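You operate a simulated robot arm through the tools that you are given. There is no shell and no other tool.

You are at the controls of a simulated robot arm. One attempt, no reset.

TASK
Put things in order on the machine end of the tool bench. At the end: the orange bracket stands where the grey twenty block stood; the grey twenty block stands on top of the silver tool set; the orange small copper cup from the machine end of the tool bench is on the brown pads carton; the silver bent steel bracket stands where the orange bracket stood; whatever was shut is shut again. Leave all else as you found it, and nothing knocked over.

The check looks at the end state, three seconds after you hand in, the way a careful person would. Anything else that was tipped, shoved, dropped, spilled or broken makes it a failure.

THE ROBOT
A 7-joint arm with a two-finger gripper, fixed in place. Base frame: the origin is at the foot of the arm, x ahead of it, y to its left, z up; the work surface is at about z = 0. Units: mm, rad, N and s.
With the tool pointing down near the work surface it reaches from about 160 to 380 mm from the base axis. Its first joint turns from -1.257 to 1.257 rad. Payload 0.6 kg.
The TCP is the grasp point between the finger pads, 22 mm short of the fingertips. In the tool frame z runs along the fingers and y along their closing line. Largest opening 92 mm; the body of the gripper starts 65 mm behind the TCP.
Orientation is told as [roll, pitch, yaw] about the base's x, y, z axes, in that order, counted from this pose: with the fingers straight down and closing along the base's y, the tool's x points along the base's -x, its y along +y and its z along -z.

THE INTERFACE
- The arm moves only by the tool drive_tool. Its arguments are lists of equal length, an entry for each row: "offset": the shift along the tool's x, y, z in units of 250 mm (1.0 is 250 mm), a list of three; "rotation": the turn, a rotation vector about the tool's x, y, z in units of 45 degrees (1.0 is 45 degrees), a list of three; "gripper": the closure, from 0 (fully open) to 1 (shut). In form: {"offset": [[x, y, z], ...], "rotation": [[ax, ay, az], ...], "gripper": [gripper, ...]}. A call has 1 to 20 rows; each row is the pose to reach, as a shift and turn from the pose commanded when the call began, along the tool's axes at that moment. A call with a number of a shift or a turn outside -1 to 1 is refused whole. Rows are played at 5 a second. More than 50 mm and 0.15 rad between two rows, or a gripper value outside its range, and nothing of the call is played. A pose out of reach is approached as far as the arm can. The call stops where the force on the tool passes 40 N (or 10 N more than at its start, if that is more) or the arm is blocked; 0.2 s more then pass. The fingers move at their own pace and stop on an object; they squeeze with about 26 N. The grip force told is the motor's: it shows also when the fingers shut on nothing. Time passes only in rows, and 0.2 s behind the last, so rows that repeat a pose let the fingers close. It gives the time, the measured TCP pose, the force on the tool (base axes), the opening and the grip force at its end, in the units of the frame above (readings bear some noise), with the torque about the TCP (base axes, N m) and any sound that the robot's microphone picked up.
- Cameras (640 x 400 px; columns grow to the right, rows downward): "scene" is fixed at [58.2, -279.8, 412.5]; the picture's right is [0.71, -0.70, 0.00], its down [-0.44, -0.44, -0.78] and it looks along [0.55, 0.55, -0.62] (base axes); focal length 223 px, centre (320, 200). "wrist" rides on the gripper at [71, 19, -102] in the tool frame; the picture's right is [-0.26, 0.97, 0.00], its down [-0.75, -0.20, -0.62] and it looks along [-0.60, -0.16, 0.78] (tool axes); focal length 280 px, centre (320, 200). There is no depth. A picture from a camera that has moved, and an enlarged one, comes with that camera's place and axes in the base frame and with its lens. The place of the scene camera against the robot may be out by one fixed shift of up to 18 mm in any direction.
- capture(camera): a new picture of that camera. It takes no simulated time.
- close_up(camera, box): a new picture of the part [left, top, right, bottom] of that camera's present view, enlarged. It takes no simulated time.
- finish_job(): hands the job in; it is judged then, once.

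Places have to be worked out from the pictures, the camera data and where the tool is seen. Open the gripper and draw the arm clear of the work before you hand the job in, unless the task says otherwise.

The tools are called after "Emit:" as name(argument=value, ...) on one line, values as JSON. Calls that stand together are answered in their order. drive_tool: Moves the arm, as the interface text tells. Its arguments: {"type":"object","properties":{"offset":{"type":"array","items":{"type":"array","items":{"type":"number"}}},"rotation":{"type":"array","items":{"type":"array","items":{"type":"number"}}},"gripper":{"type":"array","items":{"type":"number"}}},"required":["offset","rotation","gripper"]} The other tools are called the same way: capture (camera) takes a picture; close_up (camera, box) takes an enlarged picture of a part of a camera's view; finish_job () hands the job in.

At the start:

```text
clock: 0.0
eef_pos: [203.1, 104.7, 249.2]
tool_rot: [0.0, 0.0, 0.0]
wrist_force: [-0.1, 1.5, 0.1]
wrist_torque: [-0.01, 0.01, -0.01]
width: 92.0
finger_force: 0.0
```

scene: 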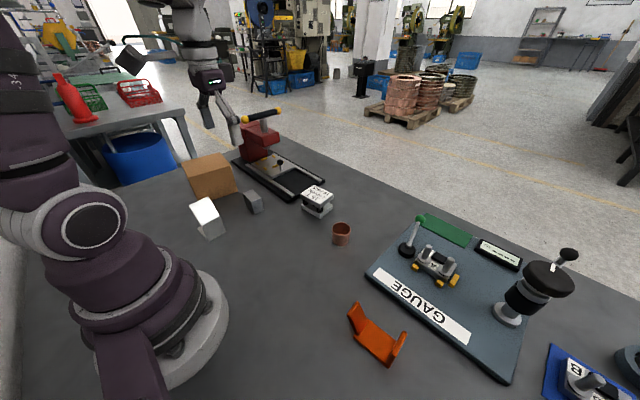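
wrist: 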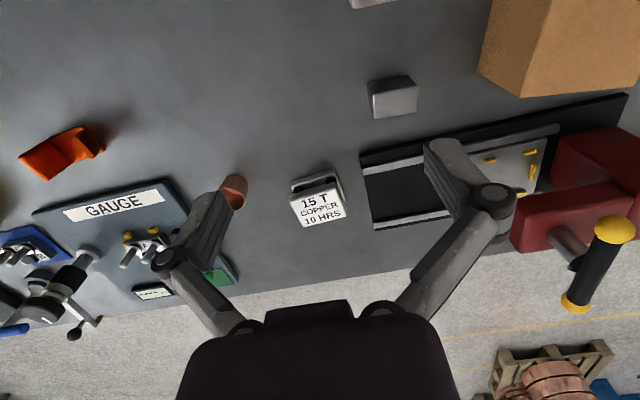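

I begin by looking closer at the objects on the bench before moving anything.

Emit:
close_up(camera="scene", box=[170, 130, 370, 255])

Emit:
close_up(camera="scene", box=[320, 200, 640, 400])

Emit:
close_up(camera="wrist", box=[280, 0, 640, 225])

Emit:
close_up(camera="wrist", box=[0, 100, 360, 325])

```text
3.20 times, centred on (270, 192) of scene
camera zoom: at [58.2, -279.8, 412.5], right [0.71, -0.7, 0.0], down [-0.44, -0.44, -0.78], along [0.55, 0.55, -0.62], focal length 714 px, centre (480, 224)
```

zoom: 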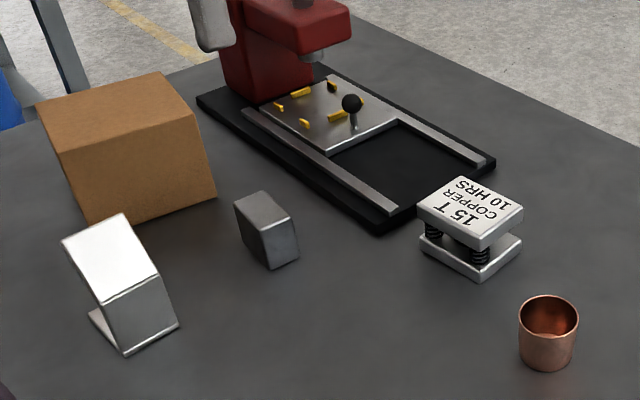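

```text
2.00 times, centred on (480, 300) of scene
camera zoom: at [58.2, -279.8, 412.5], right [0.71, -0.7, 0.0], down [-0.44, -0.44, -0.78], along [0.55, 0.55, -0.62], focal length 446 px, centre (0, 0)
```

zoom: 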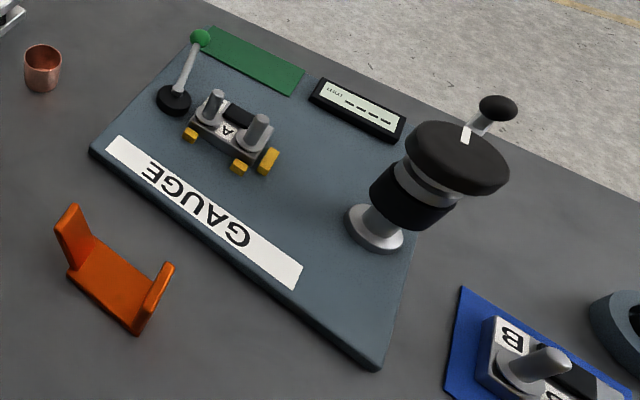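

```text
1.78 times, centred on (460, 112) of wrist
camera zoom: at [134.0, 124.0, 349.3], right [0.26, 0.97, 0.0], down [0.75, -0.2, 0.62], along [0.6, -0.16, -0.78], focal length 498 px, centre (71, 356)
```

zoom: 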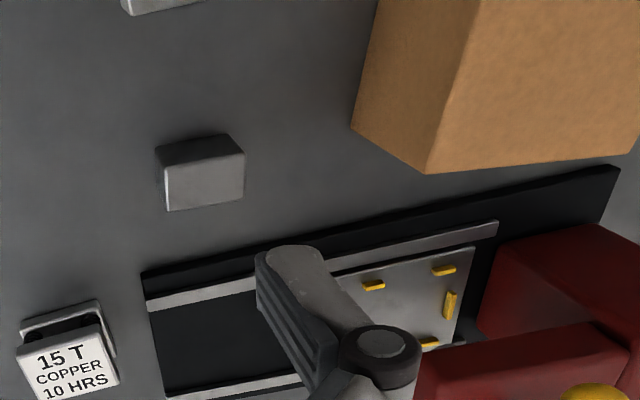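

```text
1.78 times, centred on (180, 212) of wrist
camera zoom: at [134.0, 124.0, 349.3], right [0.26, 0.97, 0.0], down [0.75, -0.2, 0.62], along [0.6, -0.16, -0.78], focal length 498 px, centre (569, 178)
```

zoom: 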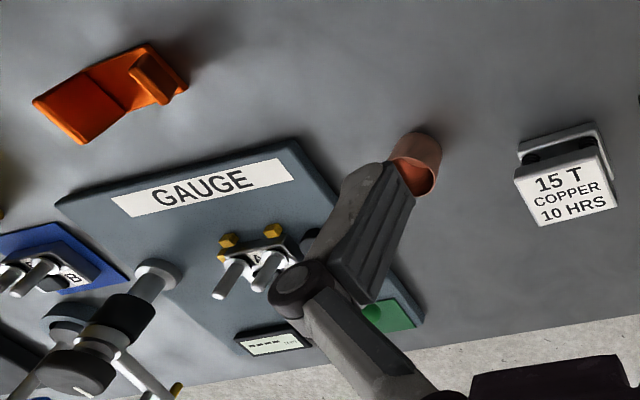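

The bench shows the block near (261,178), die set near (367,59), cup near (336,-60), orange bracket near (229,-241), and silver bracket near (149,205). I turn the wrist left for a better look at the block, silver bracket and carton.

Emit:
drive_tool(offset=[[0.02, 0, 0], [0.05, 0, 0], [0.08, 0, 0], [0.1, 0, 0], [0.12, 0, 0], [0.13, 0.0, 0]], rotation=[[0, 0, -0.17], [0, 0, -0.34], [0, 0, -0.51], [0, 0, -0.68], [0, 0, -0.85], [0, 0, -1.0]], gripper=[0, 0, 0, 0, 0, 0])

Emit:
capture(camera="wrist")

```text
clock: 1.4
eef_pos: [171.9, 104.8, 246.7]
tool_rot: [0.0, 0.0, 0.787]
wrist_force: [-0.4, -0.5, 0.5]
wrist_torque: [-0.02, -0.01, 0.04]
width: 92.0
finger_force: 0.2
```

```text
taken
camera wrist: at [109.1, 68.5, 349.1], right [-0.5, 0.87, 0.0], down [0.68, 0.39, 0.62], along [0.54, 0.31, -0.78], focal length 280 px, centre (320, 200)
```

wrist: 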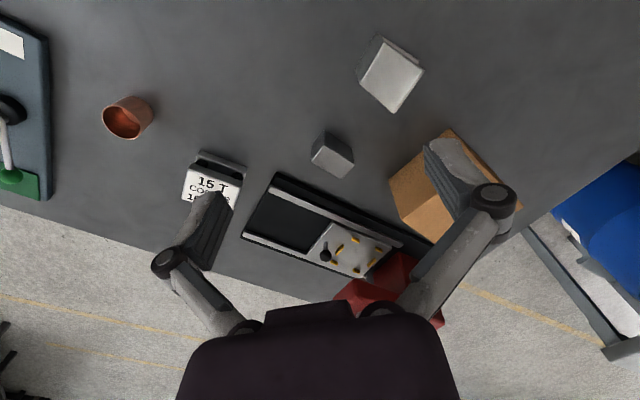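

Emit:
close_up(camera="wrist", box=[280, 20, 536, 180])

Emit:
close_up(camera="wrist", box=[90, 70, 346, 230])

```text
2.50 times, centred on (408, 100) of wrist
camera zoom: at [109.1, 68.5, 349.1], right [-0.5, 0.87, 0.0], down [0.68, 0.39, 0.62], along [0.54, 0.31, -0.78], focal length 701 px, centre (100, 450)
```

zoom: 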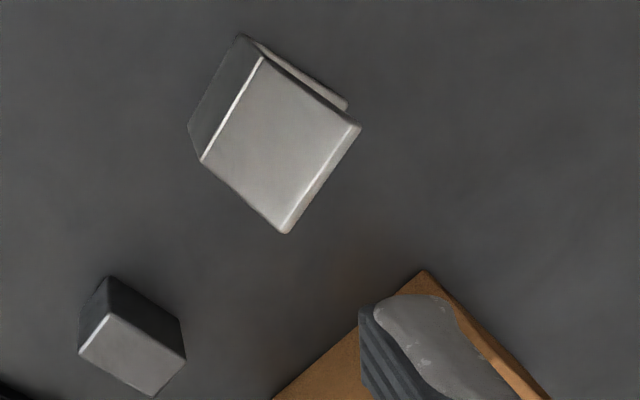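

```text
2.50 times, centred on (218, 150) of wrist
camera zoom: at [109.1, 68.5, 349.1], right [-0.5, 0.87, 0.0], down [0.68, 0.39, 0.62], along [0.54, 0.31, -0.78], focal length 701 px, centre (575, 325)
```

zoom: 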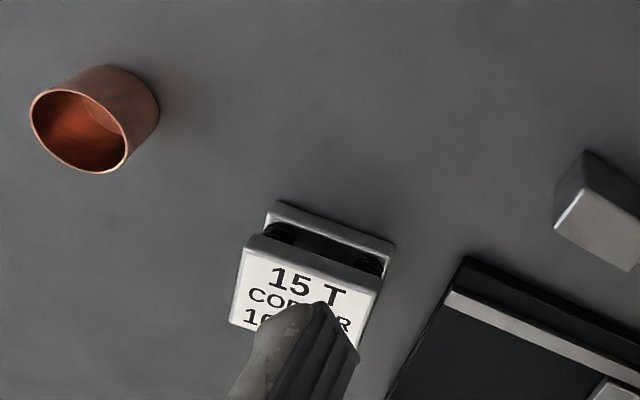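

The block measures about 29 x 47 x 40 mm, centred near (259.5,174.5). The silver bracket is a C-channel at x 119–163, y 145–193, about 54 mm high. Next I look at the die set and cup from nearer.

Emit:
drive_tool(offset=[[-0.024, -0.067, 0.031], [-0.049, -0.134, 0.063], [-0.073, -0.2, 0.094], [-0.098, -0.27, 0.125], [-0.122, -0.336, 0.157], [-0.147, -0.4036, 0.188]], rotation=[[0, 0, 0.17], [0, 0, 0.34], [0, 0, 0.51], [0, 0, 0.68], [0, 0, 0.85], [0, 0, 1.0]], gripper=[0, 0, 0, 0, 0, 0])

Emit:
capture(camera="wrist")

Emit:
close_up(camera="wrist", box=[200, 80, 456, 240])

```text
clock: 2.8
eef_pos: [268.0, 59.1, 200.1]
tool_rot: [0.001, 0.0, -0.001]
wrist_force: [-0.1, 0.3, -0.4]
wrist_torque: [0.01, -0.04, -0.01]
width: 91.8
finger_force: 0.2
```

```text
taken
camera wrist: at [198.8, 79.0, 301.9], right [0.26, 0.96, 0.0], down [0.75, -0.21, 0.63], along [0.6, -0.17, -0.78], focal length 280 px, centre (320, 200)
```

wrist: 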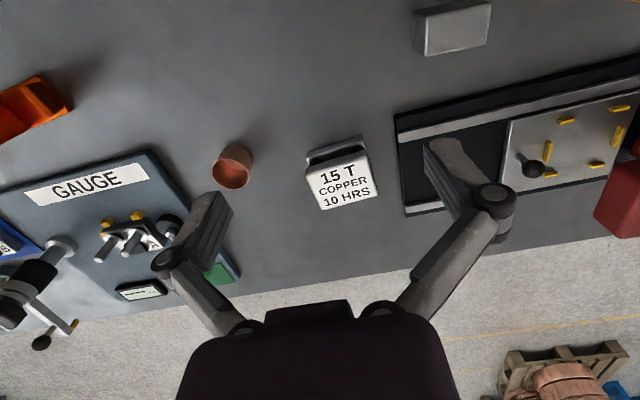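

```text
2.50 times, centred on (328, 160) of wrist
camera zoom: at [198.8, 79.0, 301.9], right [0.26, 0.96, 0.0], down [0.75, -0.21, 0.63], along [0.6, -0.17, -0.78], focal length 701 px, centre (300, 300)
```

zoom: 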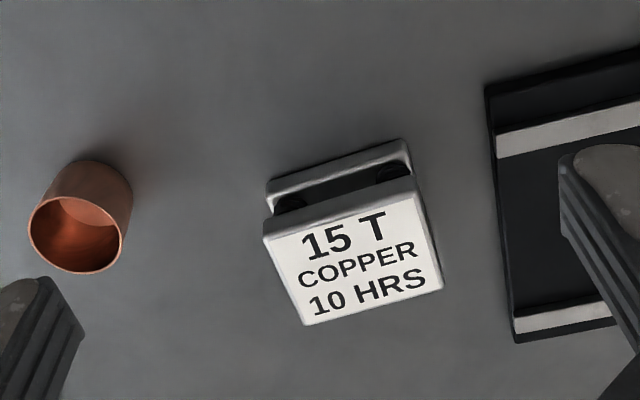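

The die set's top plate is centred about (378,55) at z≈51, roughly 66 x 50 mm and yawed about +4°. I now move above the grey block with the fingers open and the wrist turned to match its yaw of about -4.5°.

Emit:
drive_tool(offset=[[0.008, 0.092, 0.07], [0.016, 0.185, 0.14], [0.025, 0.277, 0.22], [0.033, 0.37, 0.31], [0.041, 0.462, 0.4], [0.041, 0.462, 0.44]], rotation=[[0, 0, 0.02], [0, 0, 0.04], [0, 0, 0.06], [0, 0, 0.08], [0, 0, 0.1], [0, 0, 0.1]], gripper=[0, 0, 0, 0, 0, 0])

Emit:
capture(camera="wrist")

Emit:
capture(camera="scene")

```text
clock: 4.2
eef_pos: [257.9, 174.6, 89.5]
tool_rot: [0.001, -0.001, -0.078]
wrist_force: [0.0, 0.0, -0.5]
wrist_torque: [0.01, -0.04, 0.0]
width: 91.9
finger_force: 0.1
```

```text
taken
camera wrist: at [190.8, 199.2, 191.4], right [0.34, 0.94, 0.0], down [0.73, -0.26, 0.62], along [0.59, -0.21, -0.78], focal length 280 px, centre (320, 200)
```

wrist: 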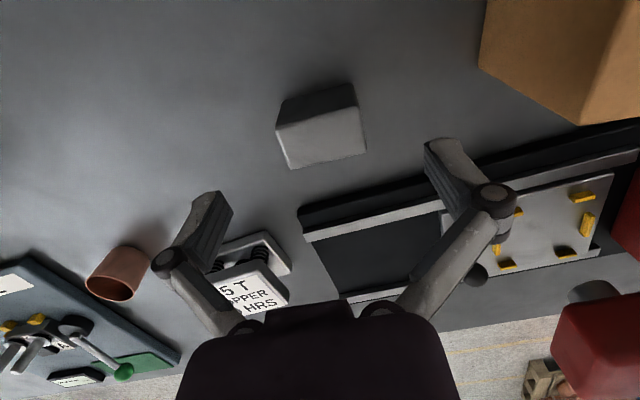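

```text
taken
```

scene: 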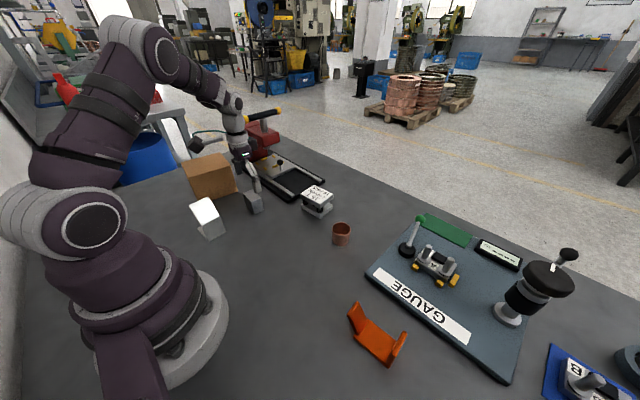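

I zoom on the block between the fingers to refine its place before descending.

Emit:
close_up(camera="wrist", box=[240, 60, 400, 160])

Emit:
close_up(camera="wrist", box=[240, 80, 400, 180])

```text
4.00 times, centred on (320, 110) of wrist
camera zoom: at [190.8, 199.2, 191.4], right [0.34, 0.94, 0.0], down [0.73, -0.26, 0.62], along [0.59, -0.21, -0.78], focal length 1122 px, centre (320, 560)
```

zoom: 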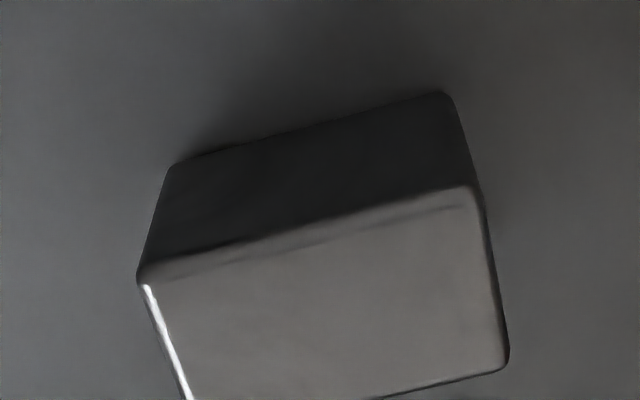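

```text
4.00 times, centred on (320, 130) of wrist
camera zoom: at [190.8, 199.2, 191.4], right [0.34, 0.94, 0.0], down [0.73, -0.26, 0.62], along [0.59, -0.21, -0.78], focal length 1122 px, centre (320, 480)
```

zoom: 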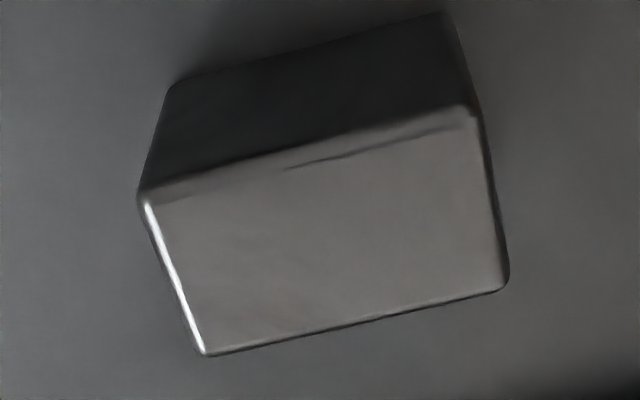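

The refined block centre is (261,175.7), height ≈ 44 mm and width in y ≈ 47.5 mm; the TCP is at (260.1,174.7,89.4). I descend straight to z≈29 and close.

Emit:
drive_tool(offset=[[-0.003, 0.004, 0.08], [-0.003, 0.004, 0.16], [-0.003, 0.004, 0.21], [-0.003, 0.004, 0.241], [-0.003, 0.004, 0.241], [-0.003, 0.004, 0.241], [-0.003, 0.004, 0.241], [-0.003, 0.004, 0.241], [-0.003, 0.004, 0.241], [-0.003, 0.004, 0.241]], rotation=[[0, 0, 0], [0, 0, 0], [0, 0, 0], [0, 0, 0], [0, 0, 0], [0, 0, 0], [0, 0, 0], [0, 0, 0], [0, 0, 0], [0, 0, 0]], gripper=[0, 0, 0, 0, 0, 1, 1, 1, 1, 1])

Emit:
capture(camera="wrist")

```text
clock: 6.4
eef_pos: [260.5, 176.1, 30.2]
tool_rot: [0.001, -0.001, -0.079]
wrist_force: [1.1, -3.7, 6.6]
wrist_torque: [-0.27, -0.04, 0.0]
width: 49.6
finger_force: 26.1
```

```text
taken
camera wrist: at [191.4, 200.7, 131.3], right [0.34, 0.94, 0.0], down [0.73, -0.26, 0.63], along [0.59, -0.21, -0.78], focal length 280 px, centre (320, 200)
```

wrist: 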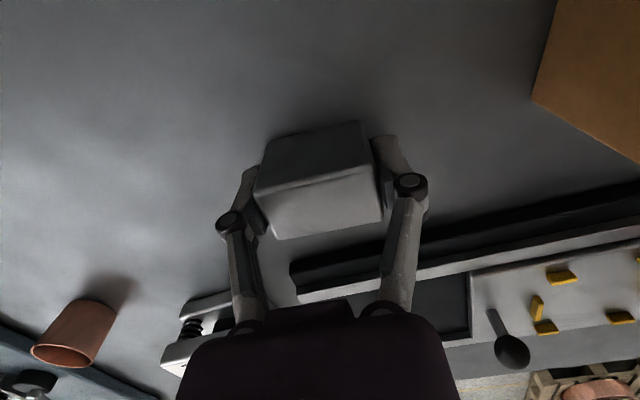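

The block is gripped (opening 49.6 mm, 26 N). I lift it straight up about 80 mm and check the force reading.

Emit:
drive_tool(offset=[[0, 0, -0.04], [0, 0, -0.12], [0, 0, -0.2], [0, 0, -0.28], [0, 0, -0.34], [0, 0, -0.34]], rotation=[[0, 0, 0], [0, 0, 0], [0, 0, 0], [0, 0, 0], [0, 0, 0], [0, 0, 0]], gripper=[1, 1, 1, 1, 1, 1])

Emit:
capture(camera="wrist")

```text
clock: 7.8
eef_pos: [259.8, 176.8, 114.7]
tool_rot: [0.001, 0.001, -0.079]
wrist_force: [0.4, 0.6, -0.2]
wrist_torque: [0.0, 0.0, 0.02]
width: 0.1
finger_force: 25.9
```

```text
taken
camera wrist: at [191.2, 201.1, 217.2], right [0.34, 0.94, 0.0], down [0.73, -0.26, 0.63], along [0.59, -0.21, -0.78], focal length 280 px, centre (320, 200)
```

wrist: 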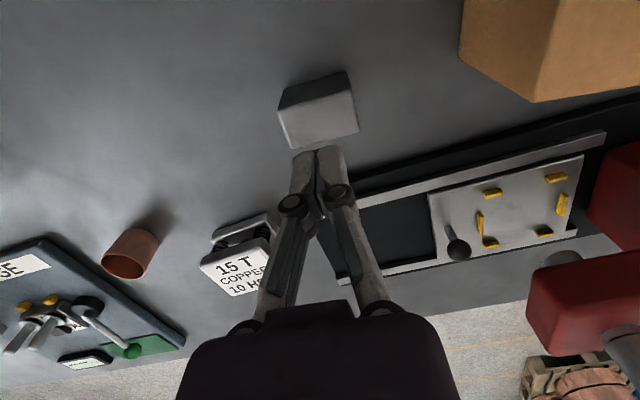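

The fingers slipped off: width 0.1 and the block still stands on the bench. I look closely at the block, its place now, and the finger shape before trying again.

Emit:
close_up(camera="wrist", box=[240, 50, 400, 150])

Emit:
close_up(camera="wrist", box=[220, 130, 412, 250])

Emit:
close_up(camera="scene", box=[170, 90, 330, 240])

```text
4.00 times, centred on (320, 100) of wrist
camera zoom: at [191.2, 201.1, 217.2], right [0.34, 0.94, 0.0], down [0.73, -0.26, 0.63], along [0.59, -0.21, -0.78], focal length 1122 px, centre (320, 600)
```

zoom: 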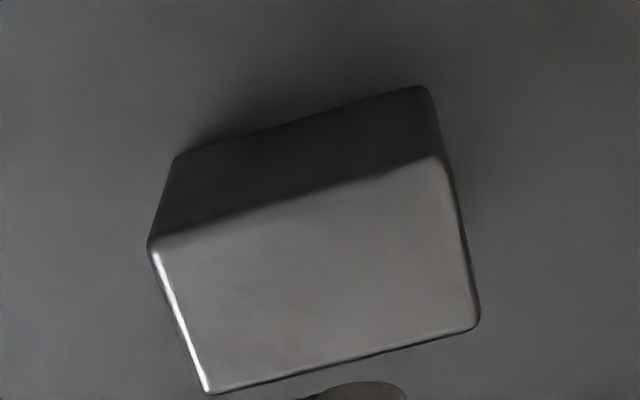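

```text
3.33 times, centred on (316, 190) of wrist
camera zoom: at [191.2, 201.1, 217.2], right [0.34, 0.94, 0.0], down [0.73, -0.26, 0.63], along [0.59, -0.21, -0.78], focal length 935 px, centre (333, 233)
```

zoom: 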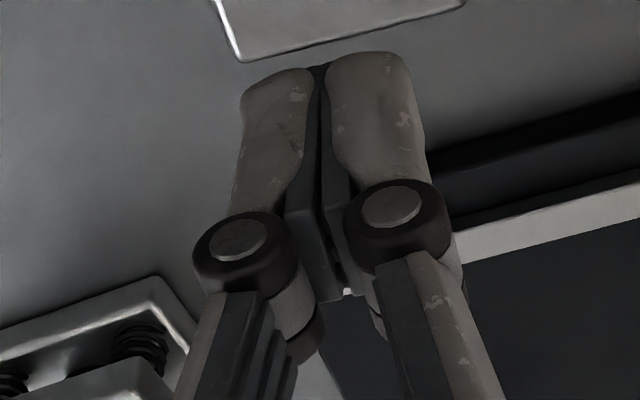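

```text
2.67 times, centred on (250, 165) of scene
camera zoom: at [58.2, -279.8, 412.5], right [0.71, -0.7, 0.0], down [-0.44, -0.44, -0.78], along [0.55, 0.55, -0.62], focal length 595 px, centre (507, 293)
```

zoom: 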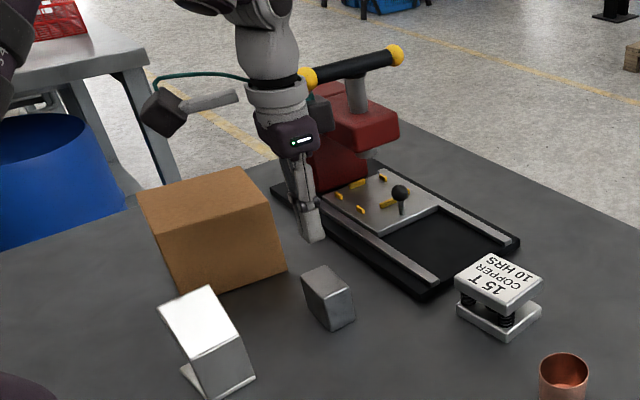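

The block has not moved (base corners still at (244.6,153.7) and (248.7,201)). I reopen, descend a little lower, grip again and lift very gently, watching the force.

Emit:
drive_tool(offset=[[0, 0, 0], [0, 0, 0], [0, 0, 0], [0, 0, 0.02], [0, 0, 0.06], [0, 0, 0.12], [0, 0, 0.2], [0, 0, 0.27], [0, 0, 0.32], [0, 0, 0.349], [0, 0, 0.349], [0, 0, 0.349], [0, 0, 0.349], [0, 0, 0.349], [0, 0, 0.349], [0, 0, 0.349], [0, 0, 0.349], [0, 0, 0.349]], rotation=[[0, 0, 0], [0, 0, 0], [0, 0, 0], [0, 0, 0], [0, 0, 0], [0, 0, 0], [0, 0, 0], [0, 0, 0], [0, 0, 0], [0, 0, 0], [0, 0, 0], [0, 0, 0], [0, 0, 0], [0, 0, 0], [0, 0, 0], [0, 0, 0], [0, 0, 0], [0, 0, 0]], gripper=[0, 0, 0, 0, 0, 0, 0, 0, 0, 0, 0, 1, 1, 1, 1, 1, 1, 1])

Emit:
close_up(camera="wrist", box=[192, 100, 448, 260])

Emit:
close_up(camera="scene", box=[170, 130, 330, 240])

```text
clock: 11.6
eef_pos: [258.5, 175.6, 28.5]
tool_rot: [0.001, 0.0, -0.079]
wrist_force: [0.2, 3.5, 6.1]
wrist_torque: [0.08, -0.04, 0.05]
width: 49.8
finger_force: 26.2
```

```text
2.50 times, centred on (320, 180) of wrist
camera zoom: at [190.4, 200.2, 130.0], right [0.34, 0.94, 0.0], down [0.73, -0.26, 0.63], along [0.59, -0.21, -0.78], focal length 701 px, centre (320, 250)
```

zoom: 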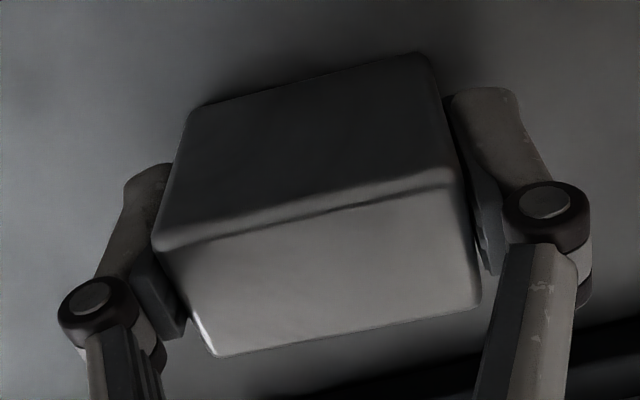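

```text
3.64 times, centred on (250, 185) of scene
camera zoom: at [58.2, -279.8, 412.5], right [0.71, -0.7, 0.0], down [-0.44, -0.44, -0.78], along [0.55, 0.56, -0.62], focal length 812 px, centre (574, 254)
```

zoom: 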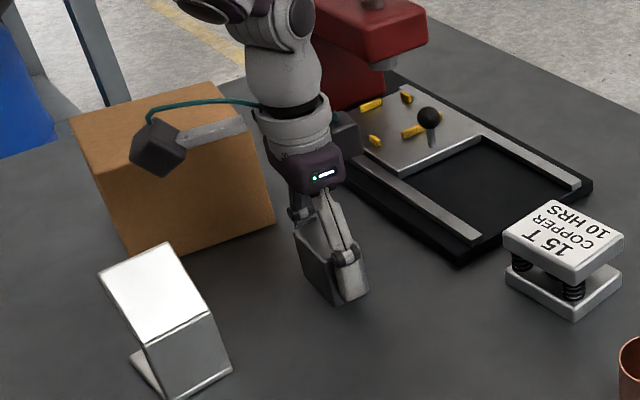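

The grip looks properly seated on both ends of the block (opening 49.8 mm). I lift very slowly by about 8 mm and read the load.

Emit:
drive_tool(offset=[[0, 0, -0.001], [0, 0, -0.003], [0, 0, -0.006], [0, 0, -0.01], [0, 0, -0.015], [0, 0, -0.02], [0, 0, -0.026], [0, 0, -0.032], [0, 0, -0.032], [0, 0, -0.032]], rotation=[[0, 0, 0], [0, 0, 0], [0, 0, 0], [0, 0, 0], [0, 0, 0], [0, 0, 0], [0, 0, 0], [0, 0, 0], [0, 0, 0], [0, 0, 0]], gripper=[1, 1, 1, 1, 1, 1, 1, 1, 1, 1])

Emit:
close_up(camera="wrist", box=[192, 100, 448, 260])

```text
clock: 13.8
eef_pos: [259.2, 176.3, 37.3]
tool_rot: [0.0, 0.001, -0.081]
wrist_force: [-0.1, -0.6, -4.2]
wrist_torque: [0.0, 0.01, 0.02]
width: 49.6
finger_force: 25.7
```

```text
2.50 times, centred on (320, 180) of wrist
camera zoom: at [191.4, 201.0, 138.0], right [0.34, 0.94, 0.0], down [0.73, -0.26, 0.62], along [0.59, -0.21, -0.78], focal length 701 px, centre (320, 250)
```

zoom: 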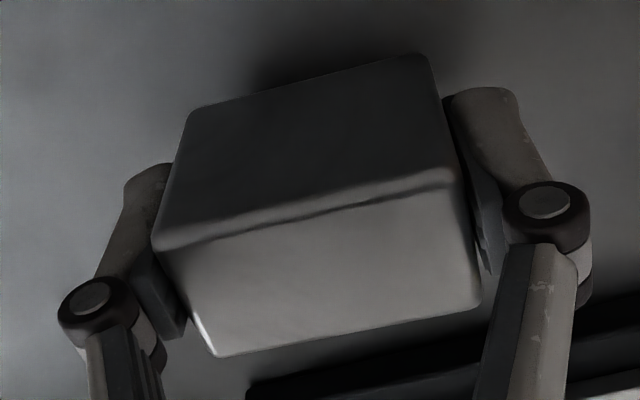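

The block is now held clear of the bench, with about 4.2 N of load, so gentle acceleration is what matters. I continue the lift with a slow ramp.

Emit:
drive_tool(offset=[[0, 0, -0.003], [0, 0, -0.01], [0, 0, -0.02], [0, 0, -0.035], [0, 0, -0.055], [0, 0, -0.075], [0, 0, -0.1], [0, 0, -0.125], [0, 0, -0.15], [0, 0, -0.175], [0, 0, -0.2], [0, 0, -0.22], [0, 0, -0.235], [0, 0, -0.248], [0, 0, -0.257], [0, 0, -0.263], [0, 0, -0.267], [0, 0, -0.27]], rotation=[[0, 0, 0], [0, 0, 0], [0, 0, 0], [0, 0, 0], [0, 0, 0], [0, 0, 0], [0, 0, 0], [0, 0, 0], [0, 0, 0], [0, 0, 0], [0, 0, 0], [0, 0, 0], [0, 0, 0], [0, 0, 0], [0, 0, 0], [0, 0, 0], [0, 0, 0], [0, 0, 0]], gripper=[1, 1, 1, 1, 1, 1, 1, 1, 1, 1, 1, 1, 1, 1, 1, 1, 1, 1])

Emit:
close_up(camera="wrist", box=[192, 100, 448, 260])

```text
clock: 17.6
eef_pos: [259.6, 175.0, 105.0]
tool_rot: [0.0, 0.0, -0.079]
wrist_force: [0.3, 0.3, -5.2]
wrist_torque: [-0.04, 0.0, 0.0]
width: 50.1
finger_force: 26.2
```

```text
2.50 times, centred on (320, 180) of wrist
camera zoom: at [191.3, 199.7, 206.0], right [0.34, 0.94, 0.0], down [0.74, -0.26, 0.62], along [0.59, -0.21, -0.78], focal length 701 px, centre (320, 250)
```

zoom: 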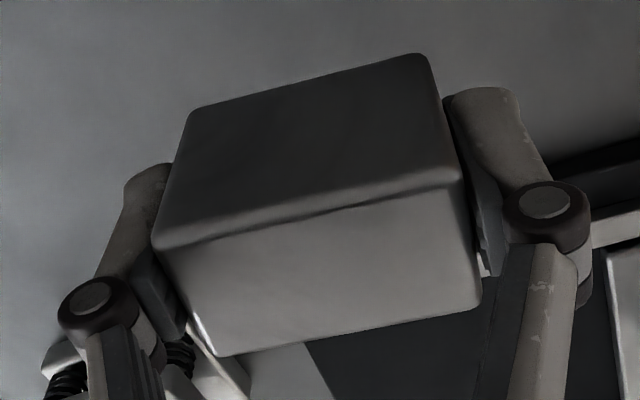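

The grip holds steady at 50.1 mm opening and 5.2 N load, with the block's bottom around z=76. I carry it smoothly over to above the die set at (374,55), turning to yaw +4.2°.

Emit:
drive_tool(offset=[[-0.0036, -0.0032, 0], [-0.0137, -0.0124, 0], [-0.0298, -0.0269, 0], [-0.051, -0.0461, 0], [-0.0766, -0.0693, 0], [-0.1058, -0.0958, 0], [-0.1381, -0.125, 0], [-0.1725, -0.1561, 0], [-0.2084, -0.1886, 0], [-0.245, -0.2218, 0], [-0.2816, -0.255, 0], [-0.3175, -0.2875, 0], [-0.3519, -0.3186, 0], [-0.3842, -0.3478, 0], [-0.4134, -0.3743, 0], [-0.439, -0.3975, 0], [-0.4602, -0.4167, 0], [-0.4763, -0.4312, 0], [-0.4864, -0.4404, 0], [-0.49, -0.4436, 0]], rotation=[[0, 0, -0.0014], [0, 0, -0.0054], [0, 0, -0.0118], [0, 0, -0.0202], [0, 0, -0.0303], [0, 0, -0.0419], [0, 0, -0.0547], [0, 0, -0.0683], [0, 0, -0.0825], [0, 0, -0.097], [0, 0, -0.1115], [0, 0, -0.1257], [0, 0, -0.1393], [0, 0, -0.1521], [0, 0, -0.1637], [0, 0, -0.1738], [0, 0, -0.1822], [0, 0, -0.1886], [0, 0, -0.1926], [0, 0, -0.194]], gripper=[1, 1, 1, 1, 1, 1, 1, 1, 1, 1, 1, 1, 1, 1, 1, 1, 1, 1, 1, 1])

Emit:
capture(camera="wrist")

Emit:
close_up(camera="scene", box=[230, 110, 390, 260])

```text
clock: 21.8
eef_pos: [372.7, 55.6, 103.2]
tool_rot: [0.001, 0.0, 0.072]
wrist_force: [0.0, 0.0, -5.0]
wrist_torque: [-0.02, -0.01, -0.01]
width: 49.9
finger_force: 25.6
```

```text
taken
camera wrist: at [301.3, 69.1, 205.1], right [0.19, 0.98, 0.0], down [0.77, -0.15, 0.62], along [0.61, -0.12, -0.78], focal length 280 px, centre (320, 200)
```

wrist: 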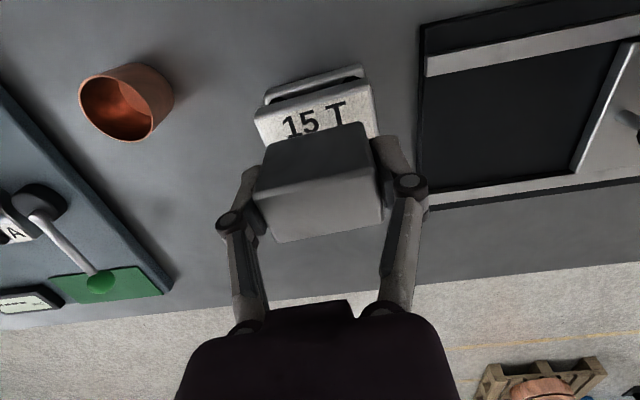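

```text
2.67 times, centred on (310, 185) of scene
camera zoom: at [58.2, -279.8, 412.5], right [0.71, -0.7, 0.0], down [-0.44, -0.44, -0.78], along [0.55, 0.55, -0.62], focal length 595 px, centre (347, 240)
```

zoom: 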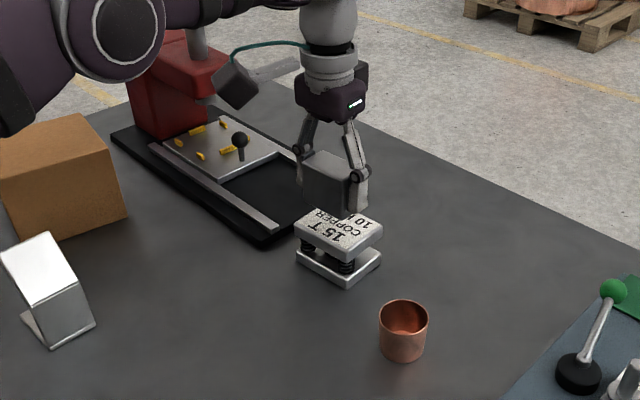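

The block is over the die plate (near edge at x≈352, centre ≈(377,56)). I lower slowly to just above contact, TCP z≈81.

Emit:
drive_tool(offset=[[0, 0, 0.002], [0, 0, 0.007], [0, 0, 0.014], [0, 0, 0.022], [0, 0, 0.031], [0, 0, 0.041], [0, 0, 0.051], [0, 0, 0.061], [0, 0, 0.07], [0, 0, 0.078], [0, 0, 0.083], [0, 0, 0.086], [0, 0, 0.088], [0, 0, 0.088]], rotation=[[0, 0, 0], [0, 0, 0], [0, 0, 0], [0, 0, 0], [0, 0, 0], [0, 0, 0], [0, 0, 0], [0, 0, 0], [0, 0, 0], [0, 0, 0], [0, 0, 0], [0, 0, 0], [0, 0, 0], [0, 0, 0]], gripper=[1, 1, 1, 1, 1, 1, 1, 1, 1, 1, 1, 1, 1, 1])

Emit:
close_up(camera="scene", box=[270, 150, 366, 210])

Emit:
close_up(camera="wrist", box=[192, 50, 448, 260])

```text
clock: 24.8
eef_pos: [372.0, 54.5, 81.1]
tool_rot: [-0.001, -0.001, 0.073]
wrist_force: [0.3, -0.1, -6.3]
wrist_torque: [0.04, -0.01, 0.01]
width: 49.7
finger_force: 26.2
```

```text
6.67 times, centred on (318, 180) of scene
camera zoom: at [58.2, -279.8, 412.5], right [0.71, -0.7, 0.0], down [-0.44, -0.44, -0.78], along [0.55, 0.55, -0.62], focal length 1488 px, centre (333, 333)
```

zoom: 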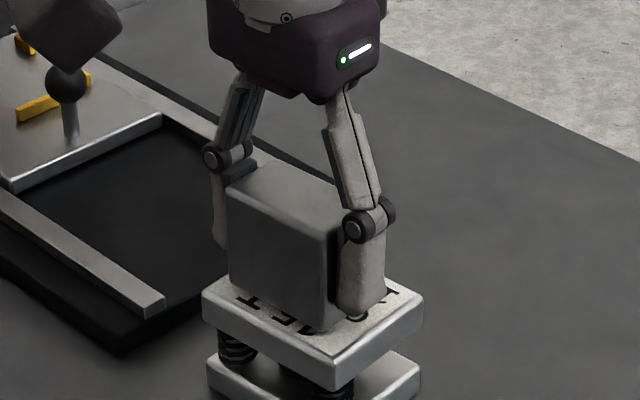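

```text
1.90 times, centred on (320, 155) of wrist
camera zoom: at [301.7, 69.2, 183.2], right [0.19, 0.98, 0.0], down [0.77, -0.15, 0.62], along [0.61, -0.12, -0.78], focal length 534 px, centre (320, 286)
```

zoom: 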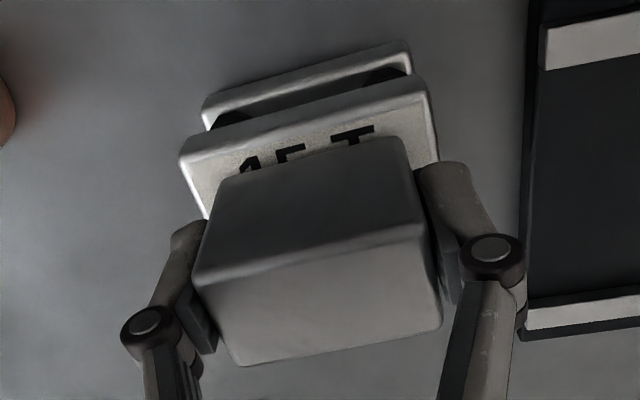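

The block is centred over the plate with about 9 mm margin at the near edge, and the load still reads as hanging. I go down 1.5 mm in fine steps and read the force.

Emit:
drive_tool(offset=[[0, 0, 0.002], [0, 0, 0.004], [0, 0, 0.006], [0, 0, 0.006]], rotation=[[0, 0, 0], [0, 0, 0], [0, 0, 0], [0, 0, 0]], gripper=[1, 1, 1, 1])

```text
clock: 25.8
eef_pos: [374.1, 55.5, 79.9]
tool_rot: [0.0, 0.001, 0.073]
wrist_force: [0.3, -0.3, -5.7]
wrist_torque: [-0.03, 0.01, -0.04]
width: 49.6
finger_force: 26.5
```

Still hanging freely at TCP z≈79.7; I continue down another 1.5 mm.

Emit:
drive_tool(offset=[[0, 0, 0.002], [0, 0, 0.004], [0, 0, 0.006], [0, 0, 0.006]], rotation=[[0, 0, 0], [0, 0, 0], [0, 0, 0], [0, 0, 0]], gripper=[1, 1, 1, 1])

Emit:
close_up(camera="wrist", box=[192, 50, 448, 260])

```text
clock: 26.8
eef_pos: [372.8, 54.9, 79.2]
tool_rot: [0.001, 0.0, 0.074]
wrist_force: [-0.7, 0.5, -2.8]
wrist_torque: [0.08, 0.0, 0.0]
width: 49.8
finger_force: 25.9
```

```text
1.90 times, centred on (320, 155) of wrist
camera zoom: at [301.8, 69.5, 180.2], right [0.19, 0.98, 0.0], down [0.77, -0.15, 0.62], along [0.61, -0.12, -0.78], focal length 534 px, centre (320, 286)
```

zoom: 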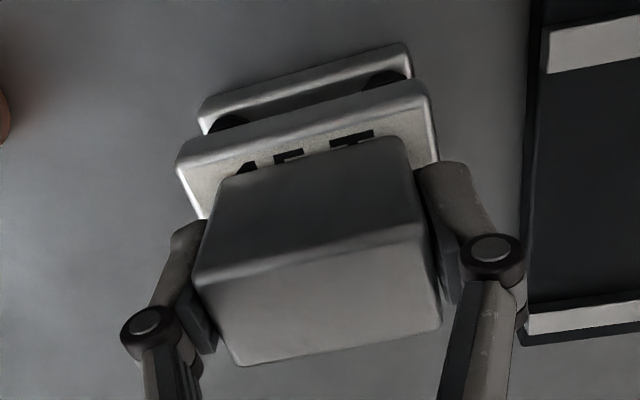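

The load has dropped to -2.8 N, so contact is beginning at TCP z≈78.2. I lower 0.5 mm more to seat it, then open the fingers.

Emit:
drive_tool(offset=[[0, 0, 0.001], [0, 0, 0.002], [0, 0, 0.002]], rotation=[[0, 0, 0], [0, 0, 0], [0, 0, 0]], gripper=[1, 1, 1])

```text
clock: 27.6
eef_pos: [373.4, 55.7, 77.6]
tool_rot: [0.0, -0.001, 0.075]
wrist_force: [-6.2, 0.4, 16.8]
wrist_torque: [-0.01, 0.18, 0.02]
width: 49.9
finger_force: 25.7
```

It is seated firmly (16.8 N up). I ease back up 0.3 mm to take off the push, then open the fingers a little.

Emit:
drive_tool(offset=[[0, 0, -0.001], [0, 0, -0.001], [0, 0, -0.001], [0, 0, -0.001], [0, 0, -0.001], [0, 0, -0.001]], rotation=[[0, 0, 0], [0, 0, 0], [0, 0, 0], [0, 0, 0], [0, 0, 0], [0, 0, 0]], gripper=[1, 1, 0.4, 0.3, 0.3, 0.3])

Emit:
close_up(camera="wrist", box=[192, 50, 448, 260])

Emit:
close_up(camera="scene", box=[270, 150, 366, 240])

```text
clock: 29.0
eef_pos: [372.9, 55.3, 78.1]
tool_rot: [0.002, 0.001, 0.073]
wrist_force: [0.1, -0.1, 0.1]
wrist_torque: [0.0, 0.0, 0.03]
width: 64.5
finger_force: 0.1
```

```text
1.90 times, centred on (320, 155) of wrist
camera zoom: at [301.8, 69.6, 179.6], right [0.19, 0.98, 0.0], down [0.77, -0.15, 0.62], along [0.61, -0.12, -0.78], focal length 534 px, centre (320, 286)
```

zoom: 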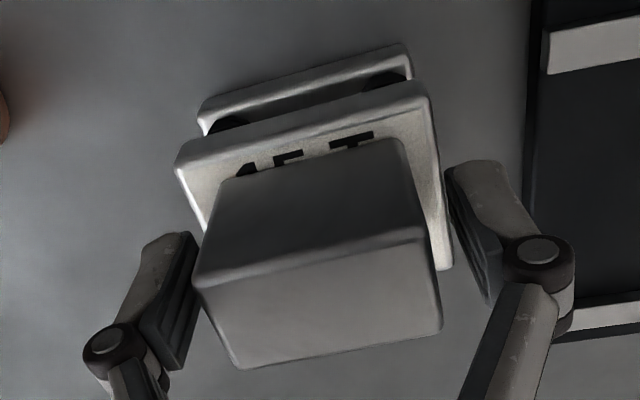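

```text
4.44 times, centred on (318, 195) of scene
camera zoom: at [58.2, -279.8, 412.5], right [0.71, -0.7, 0.0], down [-0.44, -0.44, -0.78], along [0.55, 0.55, -0.62], focal length 992 px, centre (329, 222)
```

zoom: 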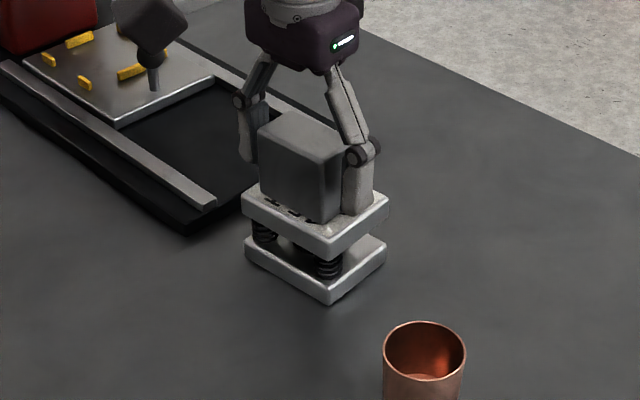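

The block stands alone on the die set and the fingers are clear. I rise straight up 125 mm.

Emit:
drive_tool(offset=[[0, 0, -0.02], [0, 0, -0.06], [0, 0, -0.12], [0, 0, -0.2], [0, 0, -0.3], [0, 0, -0.4], [0, 0, -0.5]], rotation=[[0, 0, 0], [0, 0, 0], [0, 0, 0], [0, 0, 0], [0, 0, 0], [0, 0, 0], [0, 0, 0]], gripper=[0.3, 0.3, 0.3, 0.3, 0.1, 0, 0])

Emit:
capture(camera="wrist")

```text
clock: 30.6
eef_pos: [357.5, 51.7, 191.0]
tool_rot: [0.0, -0.001, 0.075]
wrist_force: [0.1, -0.4, -0.1]
wrist_torque: [0.0, -0.02, 0.02]
width: 92.2
finger_force: 0.0
out of reach, approached as far as the arm can: row 6, 7
```

```text
taken
camera wrist: at [287.6, 66.9, 292.5], right [0.19, 0.98, 0.0], down [0.77, -0.15, 0.62], along [0.61, -0.12, -0.78], focal length 280 px, centre (320, 200)
```

wrist: 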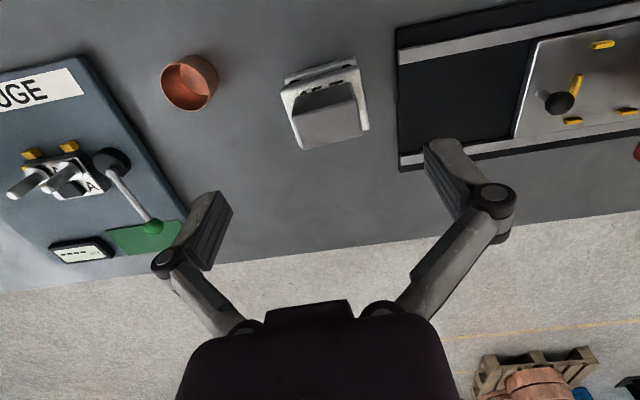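

The arm reaches less far when high, but it is clear now. I swing over toward the orange bracket to view it.

Emit:
drive_tool(offset=[[0.0935, -0.115, -0.01], [0.187, -0.23, -0.02], [0.28, -0.345, -0.03], [0.374, -0.46, -0.04], [0.4675, -0.575, -0.05], [0.561, -0.69, -0.06], [0.6545, -0.805, -0.07], [0.748, -0.92, -0.08]], rotation=[[0, 0, 0.123], [0, 0, 0.246], [0, 0, 0.369], [0, 0, 0.492], [0, 0, 0.615], [0, 0, 0.738], [0, 0, 0.861], [0, 0, 0.984]], gripper=[0, 0, 0, 0, 0, 0, 0, 0])

Emit:
capture(camera="wrist")

Emit:
capture(camera="scene")

```text
clock: 32.4
eef_pos: [191.1, -189.8, 210.5]
tool_rot: [-0.002, -0.001, -0.699]
wrist_force: [-0.7, -0.3, 1.1]
wrist_torque: [0.02, -0.04, 0.0]
width: 91.9
finger_force: 0.1
```

```text
taken
camera wrist: at [150.3, -129.2, 312.3], right [0.82, 0.57, 0.0], down [0.44, -0.64, 0.63], along [0.36, -0.51, -0.78], focal length 280 px, centre (320, 200)
```

wrist: 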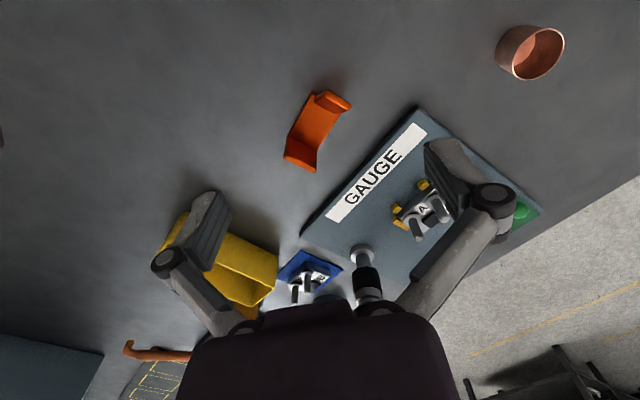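

```text
taken
```

scene: 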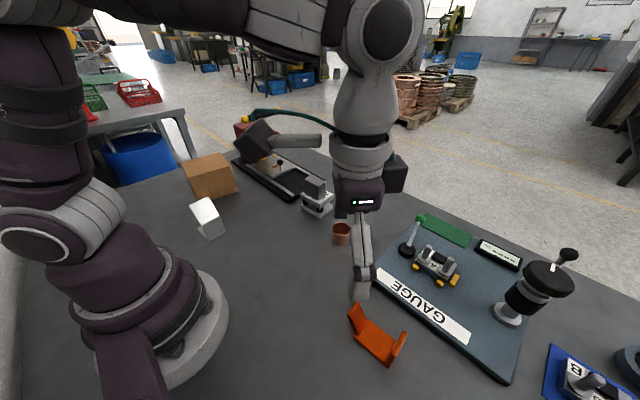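

I zoom on the orange bracket to work out its shape and place.

Emit:
close_up(camera="wrist", box=[240, 80, 400, 180])

Emit:
close_up(camera="scene", box=[320, 280, 448, 380])

Emit:
close_up(camera="wrist", box=[120, 60, 560, 335])

```text
4.00 times, centred on (320, 130) of wrist
camera zoom: at [150.3, -129.2, 312.3], right [0.82, 0.57, 0.0], down [0.44, -0.64, 0.63], along [0.36, -0.51, -0.78], focal length 1122 px, centre (320, 480)
```

zoom: 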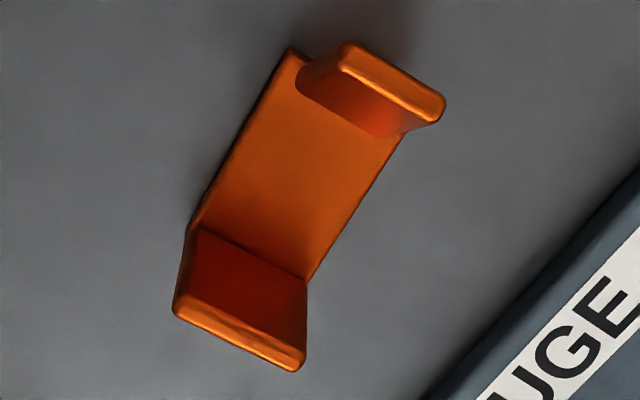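

```text
4.00 times, centred on (384, 330) of scene
camera zoom: at [58.2, -279.8, 412.5], right [0.71, -0.7, 0.0], down [-0.44, -0.44, -0.78], along [0.55, 0.55, -0.62], focal length 893 px, centre (64, -320)
```

zoom: 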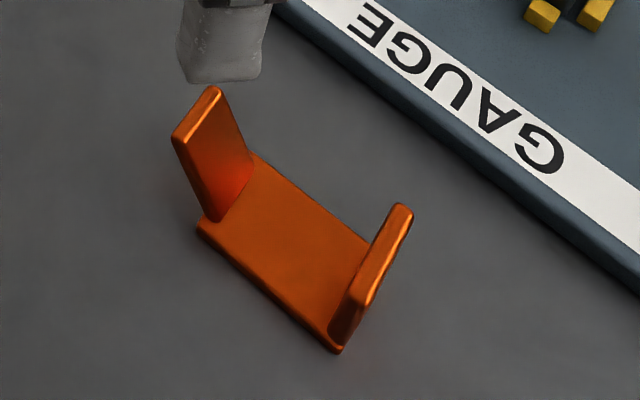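

```text
1.45 times, centred on (340, 198) of wrist
camera zoom: at [150.3, -129.2, 312.3], right [0.82, 0.57, 0.0], down [0.44, -0.64, 0.63], along [0.36, -0.51, -0.78], focal length 408 px, centre (291, 204)
```

zoom: 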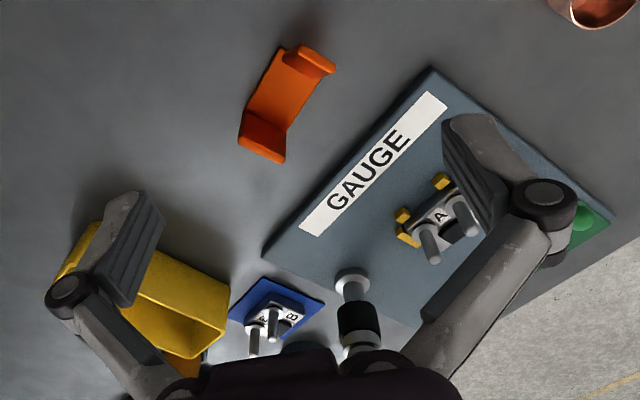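

The orange bracket is a U: base about 38 x 60 mm centred near (222,-244), with a vertical flange near y≈-272 and an outward-leaning flange near y≈-214 to -194. The scene camera appears to sit about 14 mm lower than stated. I plan to pinch the vertical flange, so I move nearer with yaw ≈ 0.08.

Emit:
drive_tool(offset=[[-0.037, -0.014, 0.034], [-0.073, -0.028, 0.069], [-0.11, -0.042, 0.103], [-0.147, -0.056, 0.137], [-0.184, -0.07, 0.171], [-0.22, -0.084, 0.206], [-0.257, -0.098, 0.24]], rotation=[[0, 0, -0.142], [0, 0, -0.283], [0, 0, -0.425], [0, 0, -0.567], [0, 0, -0.709], [0, 0, -0.85], [0, 0, -0.992]], gripper=[0, 0, 0, 0, 0, 0, 0])

Emit:
capture(camera="wrist")

Emit:
close_up(camera="wrist", box=[190, 20, 446, 180])

```text
clock: 34.0
eef_pos: [223.7, -249.4, 152.3]
tool_rot: [0.001, 0.0, 0.081]
wrist_force: [0.4, -0.2, 0.3]
wrist_torque: [0.02, -0.05, -0.02]
width: 92.0
finger_force: 0.1
```

```text
taken
camera wrist: at [152.5, -235.3, 252.9], right [0.18, 0.98, 0.0], down [0.77, -0.14, 0.62], along [0.61, -0.11, -0.78], focal length 280 px, centre (320, 200)
```

wrist: 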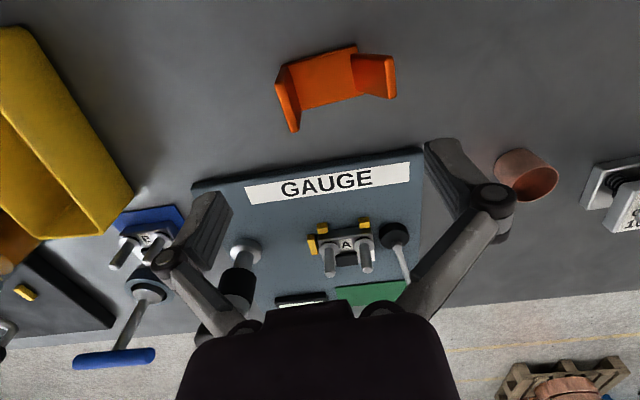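

```text
2.50 times, centred on (318, 100) of wrist
camera zoom: at [152.5, -235.3, 252.9], right [0.18, 0.98, 0.0], down [0.77, -0.14, 0.62], along [0.61, -0.11, -0.78], focal length 701 px, centre (325, 450)
```

zoom: 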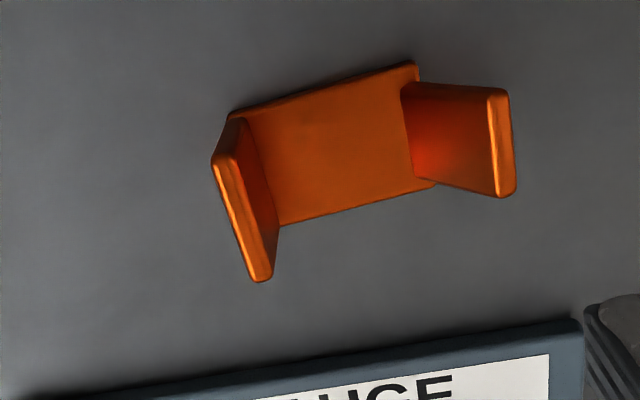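

The vertical flange is centred near (223,-272.5), top z≈50, about 5 mm thick, yaw ≈ 0.094. I move over it with the opening set to about 50 mm and stop with the fingertips just above its top.

Emit:
drive_tool(offset=[[0.005, -0.03, 0.03], [0.01, -0.065, 0.1], [0.015, -0.095, 0.18], [0.015, -0.095, 0.26], [0.015, -0.095, 0.3], [0.015, -0.095, 0.3]], rotation=[[0, 0, -0.006], [0, 0, -0.012], [0, 0, -0.0166], [0, 0, -0.0166], [0, 0, -0.0166], [0, 0, -0.0166]], gripper=[0.457, 0.457, 0.457, 0.457, 0.457, 0.457])

Emit:
close_up(camera="wrist", box=[192, 60, 512, 260])

Emit:
close_up(camera="scene", box=[320, 260, 448, 380])

```text
clock: 35.4
eef_pos: [220.7, -271.1, 76.6]
tool_rot: [0.0, 0.001, 0.092]
wrist_force: [-0.4, 0.8, 0.3]
wrist_torque: [-0.02, -0.01, 0.03]
width: 49.9
finger_force: 0.1
```

```text
2.00 times, centred on (352, 160) of wrist
camera zoom: at [150.2, -259.0, 178.2], right [0.17, 0.99, 0.0], down [0.77, -0.13, 0.62], along [0.62, -0.11, -0.78], focal length 561 px, centre (256, 280)
```

zoom: 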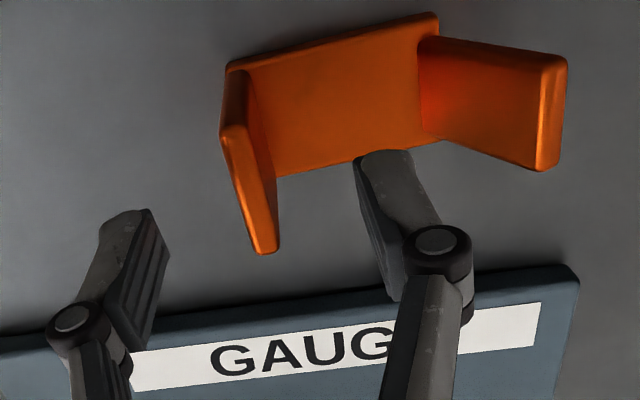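

```text
3.33 times, centred on (384, 320) of scene
camera zoom: at [58.2, -279.8, 412.5], right [0.71, -0.7, 0.0], down [-0.44, -0.44, -0.78], along [0.55, 0.55, -0.62], focal length 744 px, centre (107, -200)
```

zoom: 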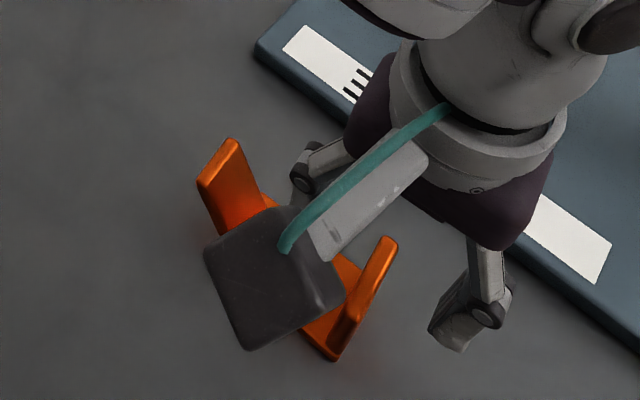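

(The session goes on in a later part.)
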